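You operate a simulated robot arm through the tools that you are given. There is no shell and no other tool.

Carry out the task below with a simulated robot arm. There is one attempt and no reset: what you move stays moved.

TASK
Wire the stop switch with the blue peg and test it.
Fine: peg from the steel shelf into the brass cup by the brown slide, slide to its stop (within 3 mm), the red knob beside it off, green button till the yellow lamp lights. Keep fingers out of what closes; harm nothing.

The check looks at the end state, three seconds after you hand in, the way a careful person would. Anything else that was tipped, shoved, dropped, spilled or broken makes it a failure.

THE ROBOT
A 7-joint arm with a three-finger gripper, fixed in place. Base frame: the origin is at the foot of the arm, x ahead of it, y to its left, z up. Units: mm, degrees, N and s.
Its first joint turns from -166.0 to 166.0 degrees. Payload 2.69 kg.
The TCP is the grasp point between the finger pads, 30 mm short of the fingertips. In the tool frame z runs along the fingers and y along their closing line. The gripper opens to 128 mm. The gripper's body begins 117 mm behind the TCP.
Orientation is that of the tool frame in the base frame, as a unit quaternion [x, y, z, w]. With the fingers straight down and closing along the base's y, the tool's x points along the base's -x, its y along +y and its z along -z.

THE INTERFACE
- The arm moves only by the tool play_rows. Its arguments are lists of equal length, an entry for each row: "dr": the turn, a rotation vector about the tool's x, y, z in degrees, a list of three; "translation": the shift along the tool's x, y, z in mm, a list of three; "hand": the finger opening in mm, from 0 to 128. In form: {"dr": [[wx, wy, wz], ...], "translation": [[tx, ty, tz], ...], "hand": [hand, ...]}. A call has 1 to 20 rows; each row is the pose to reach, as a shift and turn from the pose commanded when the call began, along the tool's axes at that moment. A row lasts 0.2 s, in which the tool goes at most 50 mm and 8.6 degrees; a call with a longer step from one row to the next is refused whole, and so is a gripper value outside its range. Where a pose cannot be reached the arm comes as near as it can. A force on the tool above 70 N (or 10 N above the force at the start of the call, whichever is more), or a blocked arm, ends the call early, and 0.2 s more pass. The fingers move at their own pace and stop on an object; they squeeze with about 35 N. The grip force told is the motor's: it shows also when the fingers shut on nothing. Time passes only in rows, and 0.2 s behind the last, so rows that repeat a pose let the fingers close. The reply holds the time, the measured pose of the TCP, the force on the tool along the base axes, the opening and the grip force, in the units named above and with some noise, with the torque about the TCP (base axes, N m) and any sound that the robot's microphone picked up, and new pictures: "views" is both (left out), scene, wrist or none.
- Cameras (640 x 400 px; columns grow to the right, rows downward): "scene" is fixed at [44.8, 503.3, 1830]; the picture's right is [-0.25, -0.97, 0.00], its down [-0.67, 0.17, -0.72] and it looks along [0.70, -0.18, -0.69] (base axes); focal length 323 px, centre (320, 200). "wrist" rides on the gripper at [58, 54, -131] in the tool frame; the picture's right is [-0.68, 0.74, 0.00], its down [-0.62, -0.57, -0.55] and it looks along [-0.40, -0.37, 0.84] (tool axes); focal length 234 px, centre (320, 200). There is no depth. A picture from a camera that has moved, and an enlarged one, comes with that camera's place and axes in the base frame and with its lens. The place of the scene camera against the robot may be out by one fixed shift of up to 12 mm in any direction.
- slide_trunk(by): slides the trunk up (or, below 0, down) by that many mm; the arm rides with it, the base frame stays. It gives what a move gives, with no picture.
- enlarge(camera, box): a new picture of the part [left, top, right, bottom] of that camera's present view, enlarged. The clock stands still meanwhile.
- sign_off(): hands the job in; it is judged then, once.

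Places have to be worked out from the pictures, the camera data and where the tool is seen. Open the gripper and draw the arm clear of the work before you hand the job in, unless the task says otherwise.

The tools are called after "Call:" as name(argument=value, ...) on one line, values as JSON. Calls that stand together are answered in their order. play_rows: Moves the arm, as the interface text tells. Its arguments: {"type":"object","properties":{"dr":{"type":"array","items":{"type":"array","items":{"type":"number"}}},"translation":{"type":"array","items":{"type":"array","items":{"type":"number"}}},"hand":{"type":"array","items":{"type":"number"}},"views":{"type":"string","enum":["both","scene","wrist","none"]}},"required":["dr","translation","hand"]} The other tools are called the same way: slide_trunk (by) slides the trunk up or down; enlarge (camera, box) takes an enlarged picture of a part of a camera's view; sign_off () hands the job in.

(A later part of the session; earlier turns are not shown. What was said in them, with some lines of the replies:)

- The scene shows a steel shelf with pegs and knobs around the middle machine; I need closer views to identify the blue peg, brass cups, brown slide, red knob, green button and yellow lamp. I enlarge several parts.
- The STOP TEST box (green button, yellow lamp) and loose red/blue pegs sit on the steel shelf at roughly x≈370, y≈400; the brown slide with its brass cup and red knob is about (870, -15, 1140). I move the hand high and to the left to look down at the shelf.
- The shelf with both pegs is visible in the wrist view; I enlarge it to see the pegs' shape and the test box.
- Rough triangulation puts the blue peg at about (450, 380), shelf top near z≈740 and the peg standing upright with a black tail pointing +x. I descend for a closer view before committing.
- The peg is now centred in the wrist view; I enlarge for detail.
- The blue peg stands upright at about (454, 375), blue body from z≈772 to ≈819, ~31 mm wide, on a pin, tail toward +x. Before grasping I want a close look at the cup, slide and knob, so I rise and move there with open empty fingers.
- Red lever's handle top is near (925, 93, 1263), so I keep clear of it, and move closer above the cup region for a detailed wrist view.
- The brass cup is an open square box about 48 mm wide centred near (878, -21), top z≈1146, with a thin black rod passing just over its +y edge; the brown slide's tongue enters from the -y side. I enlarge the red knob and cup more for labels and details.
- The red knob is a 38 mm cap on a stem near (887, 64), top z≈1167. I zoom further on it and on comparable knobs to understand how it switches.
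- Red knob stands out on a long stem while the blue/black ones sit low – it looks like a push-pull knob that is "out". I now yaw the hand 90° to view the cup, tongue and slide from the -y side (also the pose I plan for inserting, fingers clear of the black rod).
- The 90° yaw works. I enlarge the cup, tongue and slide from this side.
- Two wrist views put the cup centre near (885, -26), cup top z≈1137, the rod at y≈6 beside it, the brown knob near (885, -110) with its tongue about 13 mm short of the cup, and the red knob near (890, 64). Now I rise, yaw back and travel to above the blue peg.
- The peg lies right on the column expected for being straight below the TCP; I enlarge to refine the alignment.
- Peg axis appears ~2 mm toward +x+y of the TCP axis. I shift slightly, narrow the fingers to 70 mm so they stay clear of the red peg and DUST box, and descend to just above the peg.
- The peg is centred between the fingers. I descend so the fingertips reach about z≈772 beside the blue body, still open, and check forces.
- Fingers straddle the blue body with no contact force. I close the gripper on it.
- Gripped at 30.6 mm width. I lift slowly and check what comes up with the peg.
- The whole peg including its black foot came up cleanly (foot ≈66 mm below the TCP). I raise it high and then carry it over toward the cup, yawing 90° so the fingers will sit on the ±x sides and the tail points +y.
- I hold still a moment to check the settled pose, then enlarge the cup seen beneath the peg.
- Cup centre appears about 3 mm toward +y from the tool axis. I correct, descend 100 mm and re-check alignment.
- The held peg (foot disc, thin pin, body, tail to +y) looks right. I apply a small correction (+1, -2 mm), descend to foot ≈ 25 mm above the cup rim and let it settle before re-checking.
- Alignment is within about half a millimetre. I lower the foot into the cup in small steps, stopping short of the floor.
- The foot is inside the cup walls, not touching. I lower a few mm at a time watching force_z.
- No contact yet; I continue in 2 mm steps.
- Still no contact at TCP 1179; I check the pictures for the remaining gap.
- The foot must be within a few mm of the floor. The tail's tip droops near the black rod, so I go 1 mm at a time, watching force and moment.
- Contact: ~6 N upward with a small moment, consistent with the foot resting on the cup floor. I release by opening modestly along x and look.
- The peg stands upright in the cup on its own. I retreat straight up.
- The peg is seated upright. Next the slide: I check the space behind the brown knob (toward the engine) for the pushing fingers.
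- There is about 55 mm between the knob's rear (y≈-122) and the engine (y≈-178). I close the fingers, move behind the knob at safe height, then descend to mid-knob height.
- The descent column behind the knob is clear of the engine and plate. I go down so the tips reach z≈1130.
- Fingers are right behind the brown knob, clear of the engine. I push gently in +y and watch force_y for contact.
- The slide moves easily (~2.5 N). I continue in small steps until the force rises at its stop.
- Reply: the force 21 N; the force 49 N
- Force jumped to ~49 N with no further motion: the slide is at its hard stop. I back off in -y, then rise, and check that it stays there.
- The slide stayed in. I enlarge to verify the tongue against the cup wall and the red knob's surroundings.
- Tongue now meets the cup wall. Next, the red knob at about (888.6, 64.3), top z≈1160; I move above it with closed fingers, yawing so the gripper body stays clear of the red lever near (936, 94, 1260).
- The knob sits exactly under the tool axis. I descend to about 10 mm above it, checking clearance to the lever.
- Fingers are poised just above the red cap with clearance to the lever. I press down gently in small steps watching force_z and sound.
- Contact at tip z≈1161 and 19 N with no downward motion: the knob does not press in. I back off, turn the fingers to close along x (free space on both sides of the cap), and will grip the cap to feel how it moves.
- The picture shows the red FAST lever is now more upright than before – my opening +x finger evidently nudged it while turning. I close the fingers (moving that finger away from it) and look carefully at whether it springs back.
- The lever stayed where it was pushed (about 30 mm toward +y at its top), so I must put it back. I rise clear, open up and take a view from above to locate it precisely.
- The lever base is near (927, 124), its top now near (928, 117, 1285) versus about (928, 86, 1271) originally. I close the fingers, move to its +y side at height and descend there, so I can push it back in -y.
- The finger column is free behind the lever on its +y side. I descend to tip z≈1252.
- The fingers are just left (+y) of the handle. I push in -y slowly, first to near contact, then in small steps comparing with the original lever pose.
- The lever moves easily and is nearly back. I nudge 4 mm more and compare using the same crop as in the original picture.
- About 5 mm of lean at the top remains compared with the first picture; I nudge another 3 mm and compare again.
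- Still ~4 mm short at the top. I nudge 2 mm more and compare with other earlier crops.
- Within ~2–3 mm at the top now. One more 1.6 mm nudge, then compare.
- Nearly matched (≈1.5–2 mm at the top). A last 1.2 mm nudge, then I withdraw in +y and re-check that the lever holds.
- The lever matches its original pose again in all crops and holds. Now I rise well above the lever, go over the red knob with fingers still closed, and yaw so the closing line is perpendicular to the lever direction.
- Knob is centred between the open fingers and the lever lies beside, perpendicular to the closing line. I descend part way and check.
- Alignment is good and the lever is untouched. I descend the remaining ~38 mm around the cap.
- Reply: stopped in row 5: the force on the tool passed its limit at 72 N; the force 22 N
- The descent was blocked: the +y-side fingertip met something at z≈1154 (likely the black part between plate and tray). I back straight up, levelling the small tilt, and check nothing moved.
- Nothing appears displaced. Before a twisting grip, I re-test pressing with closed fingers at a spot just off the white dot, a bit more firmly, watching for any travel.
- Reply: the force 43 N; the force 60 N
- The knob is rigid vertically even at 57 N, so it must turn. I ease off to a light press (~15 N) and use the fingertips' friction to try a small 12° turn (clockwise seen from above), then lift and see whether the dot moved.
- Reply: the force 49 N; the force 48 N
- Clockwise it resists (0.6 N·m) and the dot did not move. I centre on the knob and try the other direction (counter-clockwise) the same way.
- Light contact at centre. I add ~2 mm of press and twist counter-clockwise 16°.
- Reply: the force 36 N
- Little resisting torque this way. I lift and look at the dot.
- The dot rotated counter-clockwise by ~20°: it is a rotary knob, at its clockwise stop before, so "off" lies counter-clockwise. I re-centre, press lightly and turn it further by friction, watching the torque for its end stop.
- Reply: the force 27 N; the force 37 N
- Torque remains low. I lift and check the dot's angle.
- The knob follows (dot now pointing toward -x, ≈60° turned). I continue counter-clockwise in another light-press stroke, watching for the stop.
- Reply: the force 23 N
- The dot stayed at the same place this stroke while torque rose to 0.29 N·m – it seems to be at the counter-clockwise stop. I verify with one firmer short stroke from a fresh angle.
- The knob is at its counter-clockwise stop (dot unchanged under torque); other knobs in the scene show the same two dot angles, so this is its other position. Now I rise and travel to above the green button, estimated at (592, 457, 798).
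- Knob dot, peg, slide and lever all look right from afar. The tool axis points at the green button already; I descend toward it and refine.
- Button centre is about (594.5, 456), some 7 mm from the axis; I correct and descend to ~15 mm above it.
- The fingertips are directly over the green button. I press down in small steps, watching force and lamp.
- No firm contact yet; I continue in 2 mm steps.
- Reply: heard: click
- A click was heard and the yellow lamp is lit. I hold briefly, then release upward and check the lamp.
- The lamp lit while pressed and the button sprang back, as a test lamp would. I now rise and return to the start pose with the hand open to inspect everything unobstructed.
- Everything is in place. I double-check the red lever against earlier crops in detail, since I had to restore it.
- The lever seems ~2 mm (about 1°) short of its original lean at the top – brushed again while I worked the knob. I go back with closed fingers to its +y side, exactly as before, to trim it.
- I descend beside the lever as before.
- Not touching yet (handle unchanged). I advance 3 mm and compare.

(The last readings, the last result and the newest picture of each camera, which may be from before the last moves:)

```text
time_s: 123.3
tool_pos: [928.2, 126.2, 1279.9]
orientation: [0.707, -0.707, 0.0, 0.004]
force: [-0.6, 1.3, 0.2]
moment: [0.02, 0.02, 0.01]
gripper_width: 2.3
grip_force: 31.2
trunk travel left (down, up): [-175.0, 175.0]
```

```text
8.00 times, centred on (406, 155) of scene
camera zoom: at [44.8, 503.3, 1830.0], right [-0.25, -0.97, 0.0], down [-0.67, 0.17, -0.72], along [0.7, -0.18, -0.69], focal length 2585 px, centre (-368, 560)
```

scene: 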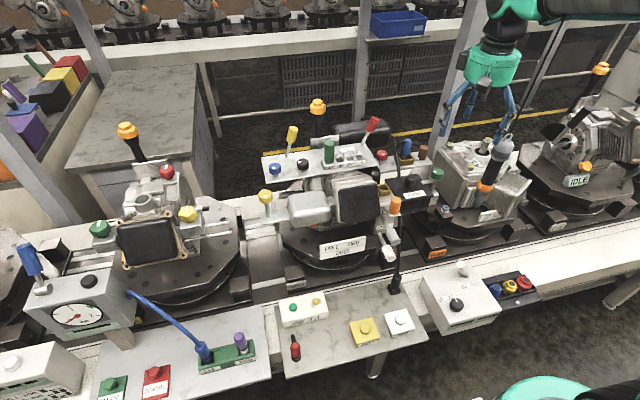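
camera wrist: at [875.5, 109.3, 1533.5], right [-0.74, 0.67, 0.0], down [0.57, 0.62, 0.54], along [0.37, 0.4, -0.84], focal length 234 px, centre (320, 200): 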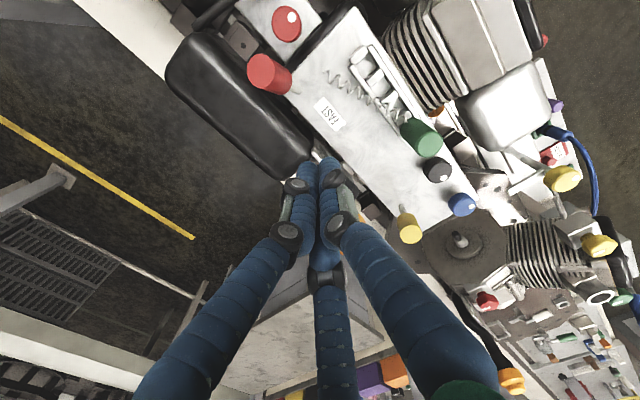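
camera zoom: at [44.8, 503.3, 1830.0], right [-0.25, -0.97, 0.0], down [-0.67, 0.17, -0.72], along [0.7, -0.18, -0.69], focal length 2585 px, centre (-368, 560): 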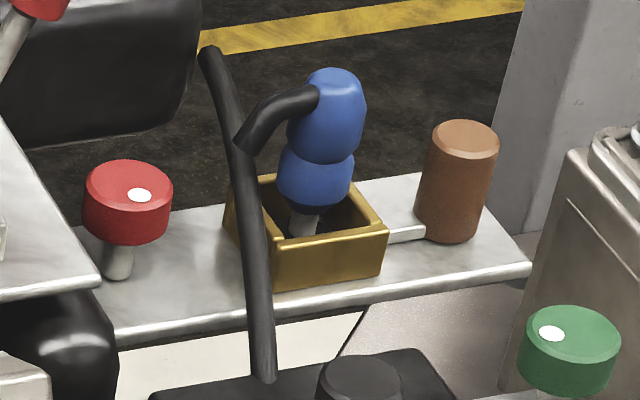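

Contact begun; right edge ≈148 vs 150 originally. One more 1.2 mm nudge, then withdraw.

Call:
play_rows(dr=[[0, 0, 0], [0, 0, 0], [0, 0, 0]], translation=[[0.6, 0, 0], [1.3, 0, 0], [1.3, 0, 0]], hand=[0, 0, 0], views="none")

Call:
enlarge(camera="scene", box=[370, 110, 450, 180])

Call:
enlarge(camera="scene", box=[366, 130, 446, 180])

Call:
enlarge(camera="scene", box=[380, 120, 440, 180])

```text
time_s: 124.1
tool_pos: [929.3, 124.7, 1278.6]
orientation: [0.708, -0.706, -0.001, 0.003]
force: [0.1, 2.9, 1.6]
moment: [0.05, 0.03, 0.04]
gripper_width: 2.1
grip_force: 31.1
trunk travel left (down, up): [-175.0, 175.0]
```

```text
5.71 times, centred on (410, 145) of scene
camera zoom: at [44.8, 503.3, 1830.0], right [-0.25, -0.97, 0.0], down [-0.67, 0.17, -0.72], along [0.7, -0.18, -0.69], focal length 1846 px, centre (-194, 514)
```

zoom: 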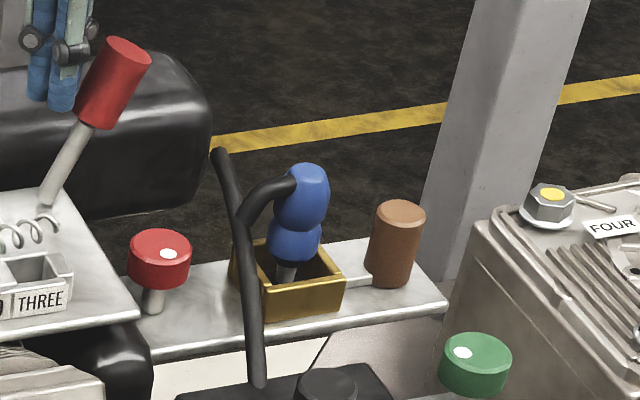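

```text
8.00 times, centred on (406, 155) of scene
camera zoom: at [44.8, 503.3, 1830.0], right [-0.25, -0.97, 0.0], down [-0.67, 0.17, -0.72], along [0.7, -0.18, -0.69], focal length 2585 px, centre (-368, 560)
```

zoom: 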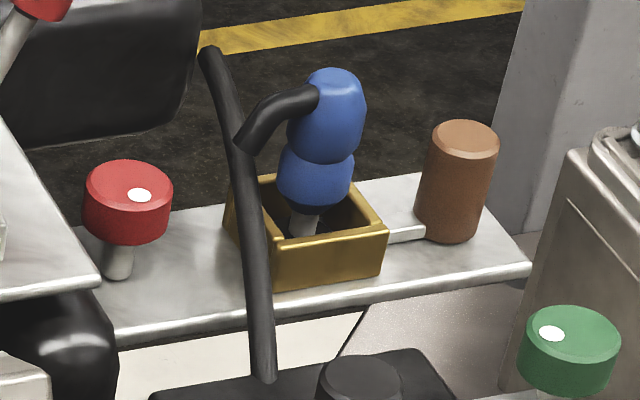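

```text
6.67 times, centred on (410, 150) of scene
camera zoom: at [44.8, 503.3, 1830.0], right [-0.25, -0.97, 0.0], down [-0.67, 0.17, -0.72], along [0.7, -0.18, -0.69], focal length 2154 px, centre (-280, 533)
```

zoom: 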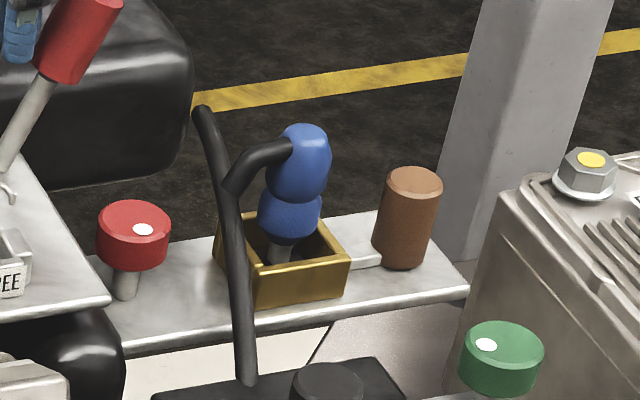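

Lever now matches the original in all three crops. I withdraw in +y, rise and return clear of the work with the hand open.

Call:
play_rows(dr=[[0, 0, 0], [0, 0, 0], [0, 0, 0], [0, 0, 0], [0, 0, 0], [0, 0, 0], [0, 0, 0], [0, 0, 0], [0, 0, 0]], translation=[[-4, 0, 0], [-14, 0, 0], [-30, 0, 0], [-40, 0, 0], [-40, 0, -30], [-40, 0, -65], [-40, 0, -95], [-40, 0, -120], [-40, 0, -120]], hand=[0, 0, 0, 0, 0, 0, 0, 0, 0], views="none")

Call:
play_rows(dr=[[0, 0, 4], [0, 0, 12], [0, 0, 20], [0, 0, 28], [0, 0, 36], [0, 0, 44], [0, 0, 52], [0, 0, 60], [0, 0, 68], [0, 0, 76], [0, 0, 84], [0, 0, 90], [0, 0, 90], [0, 0, 90]], translation=[[10, 14, 0], [28, 40, 0], [46, 66, 0], [64, 92, 0], [82, 118, 0], [100, 144, 0], [118, 170, 0], [136, 196, 0], [154, 222, 0], [172, 248, 0], [188, 270, 0], [200, 286, 0], [200, 286, 0], [200, 286, 0]], hand=[0, 0, 0, 0, 0, 0, 0, 0, 0, 0, 0, 60, 128, 128], views="both")

Call:
enlarge(camera="scene", box=[370, 110, 450, 180])

Call:
enlarge(camera="scene", box=[250, 90, 450, 215])

Call:
enlarge(camera="scene", box=[80, 260, 440, 400])

Call:
enlarge(camera="scene", box=[388, 120, 468, 180])

```text
time_s: 126.1
tool_pos: [927.1, 165.6, 1397.6]
orientation: [0.708, -0.706, 0.0, 0.003]
force: [0.3, -0.1, -0.4]
moment: [0.03, 0.0, 0.02]
gripper_width: 2.1
grip_force: 31.3
trunk travel left (down, up): [-175.0, 175.0]
```

```text
time_s: 129.1
tool_pos: [641.9, -34.8, 1400.3]
orientation: [0.0, 1.0, -0.001, -0.003]
force: [0.6, 0.2, -0.7]
moment: [-0.04, 0.03, 0.02]
gripper_width: 127.9
grip_force: 0.1
trunk travel left (down, up): [-175.0, 175.0]
camera wrist: at [584.2, 19.4, 1531.4], right [0.68, 0.74, -0.01], down [0.62, -0.56, 0.55], along [0.4, -0.37, -0.84], focal length 234 px, centre (320, 200)
```

scene: 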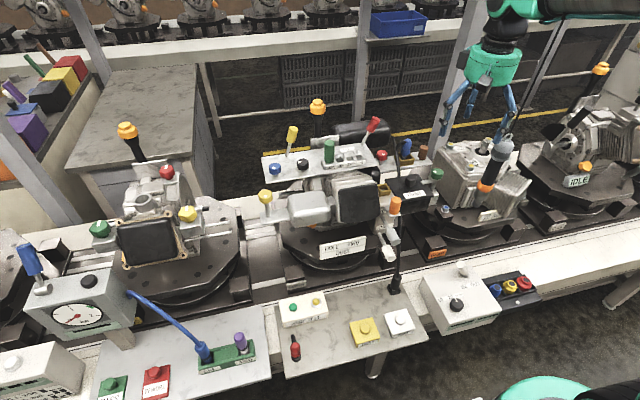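
wrist: 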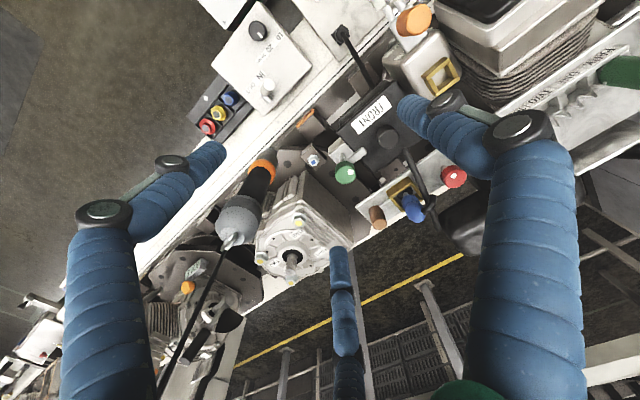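

```text
5.71 times, centred on (410, 145) of scene
camera zoom: at [44.8, 503.3, 1830.0], right [-0.25, -0.97, 0.0], down [-0.67, 0.17, -0.72], along [0.7, -0.18, -0.69], focal length 1846 px, centre (-194, 514)
```

zoom: 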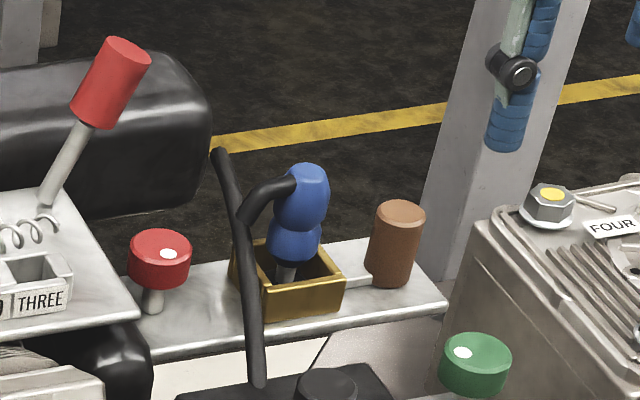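

```text
3.20 times, centred on (350, 152) of scene
camera zoom: at [44.8, 503.3, 1830.0], right [-0.25, -0.97, 0.0], down [-0.67, 0.17, -0.72], along [0.7, -0.18, -0.69], focal length 1034 px, centre (224, 352)
```

zoom: 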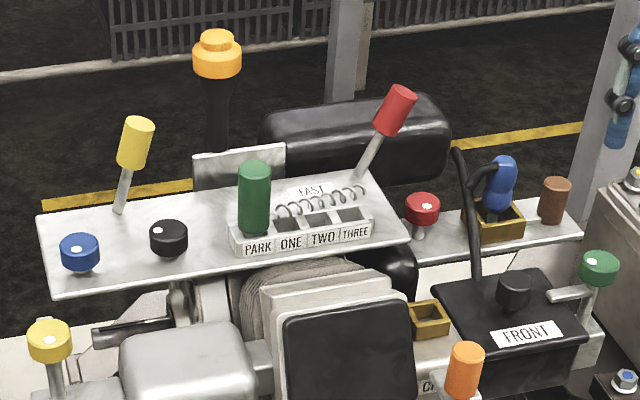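

```text
1.78 times, centred on (260, 330) of scene
camera zoom: at [44.8, 503.3, 1830.0], right [-0.25, -0.97, 0.0], down [-0.67, 0.17, -0.72], along [0.7, -0.18, -0.69], focal length 574 px, centre (427, -31)
```

zoom: 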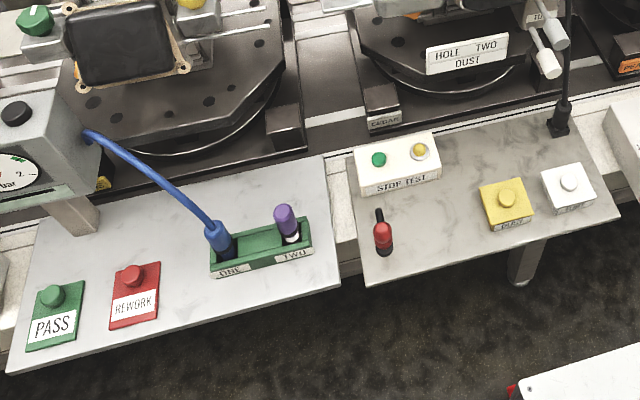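

```text
6.67 times, centred on (428, 150) of scene
camera zoom: at [44.8, 503.3, 1830.0], right [-0.25, -0.97, 0.0], down [-0.67, 0.17, -0.72], along [0.7, -0.18, -0.69], focal length 2154 px, centre (-400, 533)
```

zoom: 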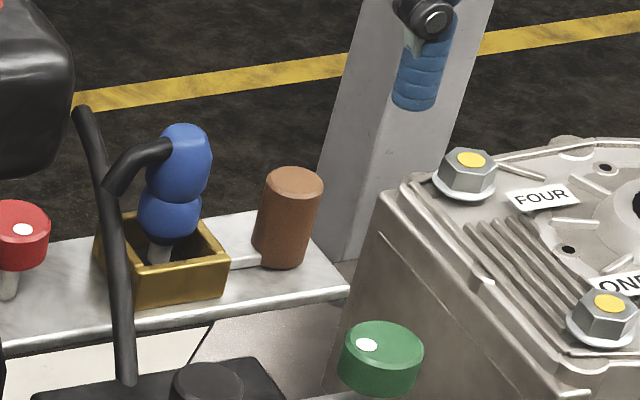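

Final inspection: the blue peg stands in the brass cup and the brown slide is at its stop. The red knob is turned to its other end, and the lamp lit when I pressed the green button. The lever is back in its original lean, nothing else looks out of place, and the hand is open and clear. I hand the job in.

Call:
sign_off()

```text
The job is handed in.
```

I wired the stop switch with the blue peg and tested it: the yellow lamp lit when I pressed the green button. It went out again when I let go.

- **Peg:** it stands upright in the brass cup by the brown slide.
- **Slide:** I pushed it until it stopped moving at about 49 N. It looks about 1 mm back from that point now, within your 3 mm.
- **Red knob:** it turns rather than presses. It was against its clockwise stop, so I turned it counter-clockwise, about 50 to 60 degrees, until it would go no further. Nothing beside it is labelled "off", so I took that end as off, and the lamp lighting fits.

Things you should know:

- **Red lever moved:** my gripper knocked the red FAST lever by about 30 mm at the top while I worked on the knob. I pushed it back. It got nudged again by about 2 mm and I corrected that too. It matches the earlier pictures as closely as I can tell, to about 1 mm.
- **Hard contact:** one descent onto the knob stopped at 72 N when a finger hit something beside the tray, probably the black part between the plate and tray. Nothing looked moved or damaged afterwards.
- **Hard press on the knob:** I pressed down on it with up to 57 N before I found that it turns. It did not shift.

The gripper is open and the arm is clear of the work.
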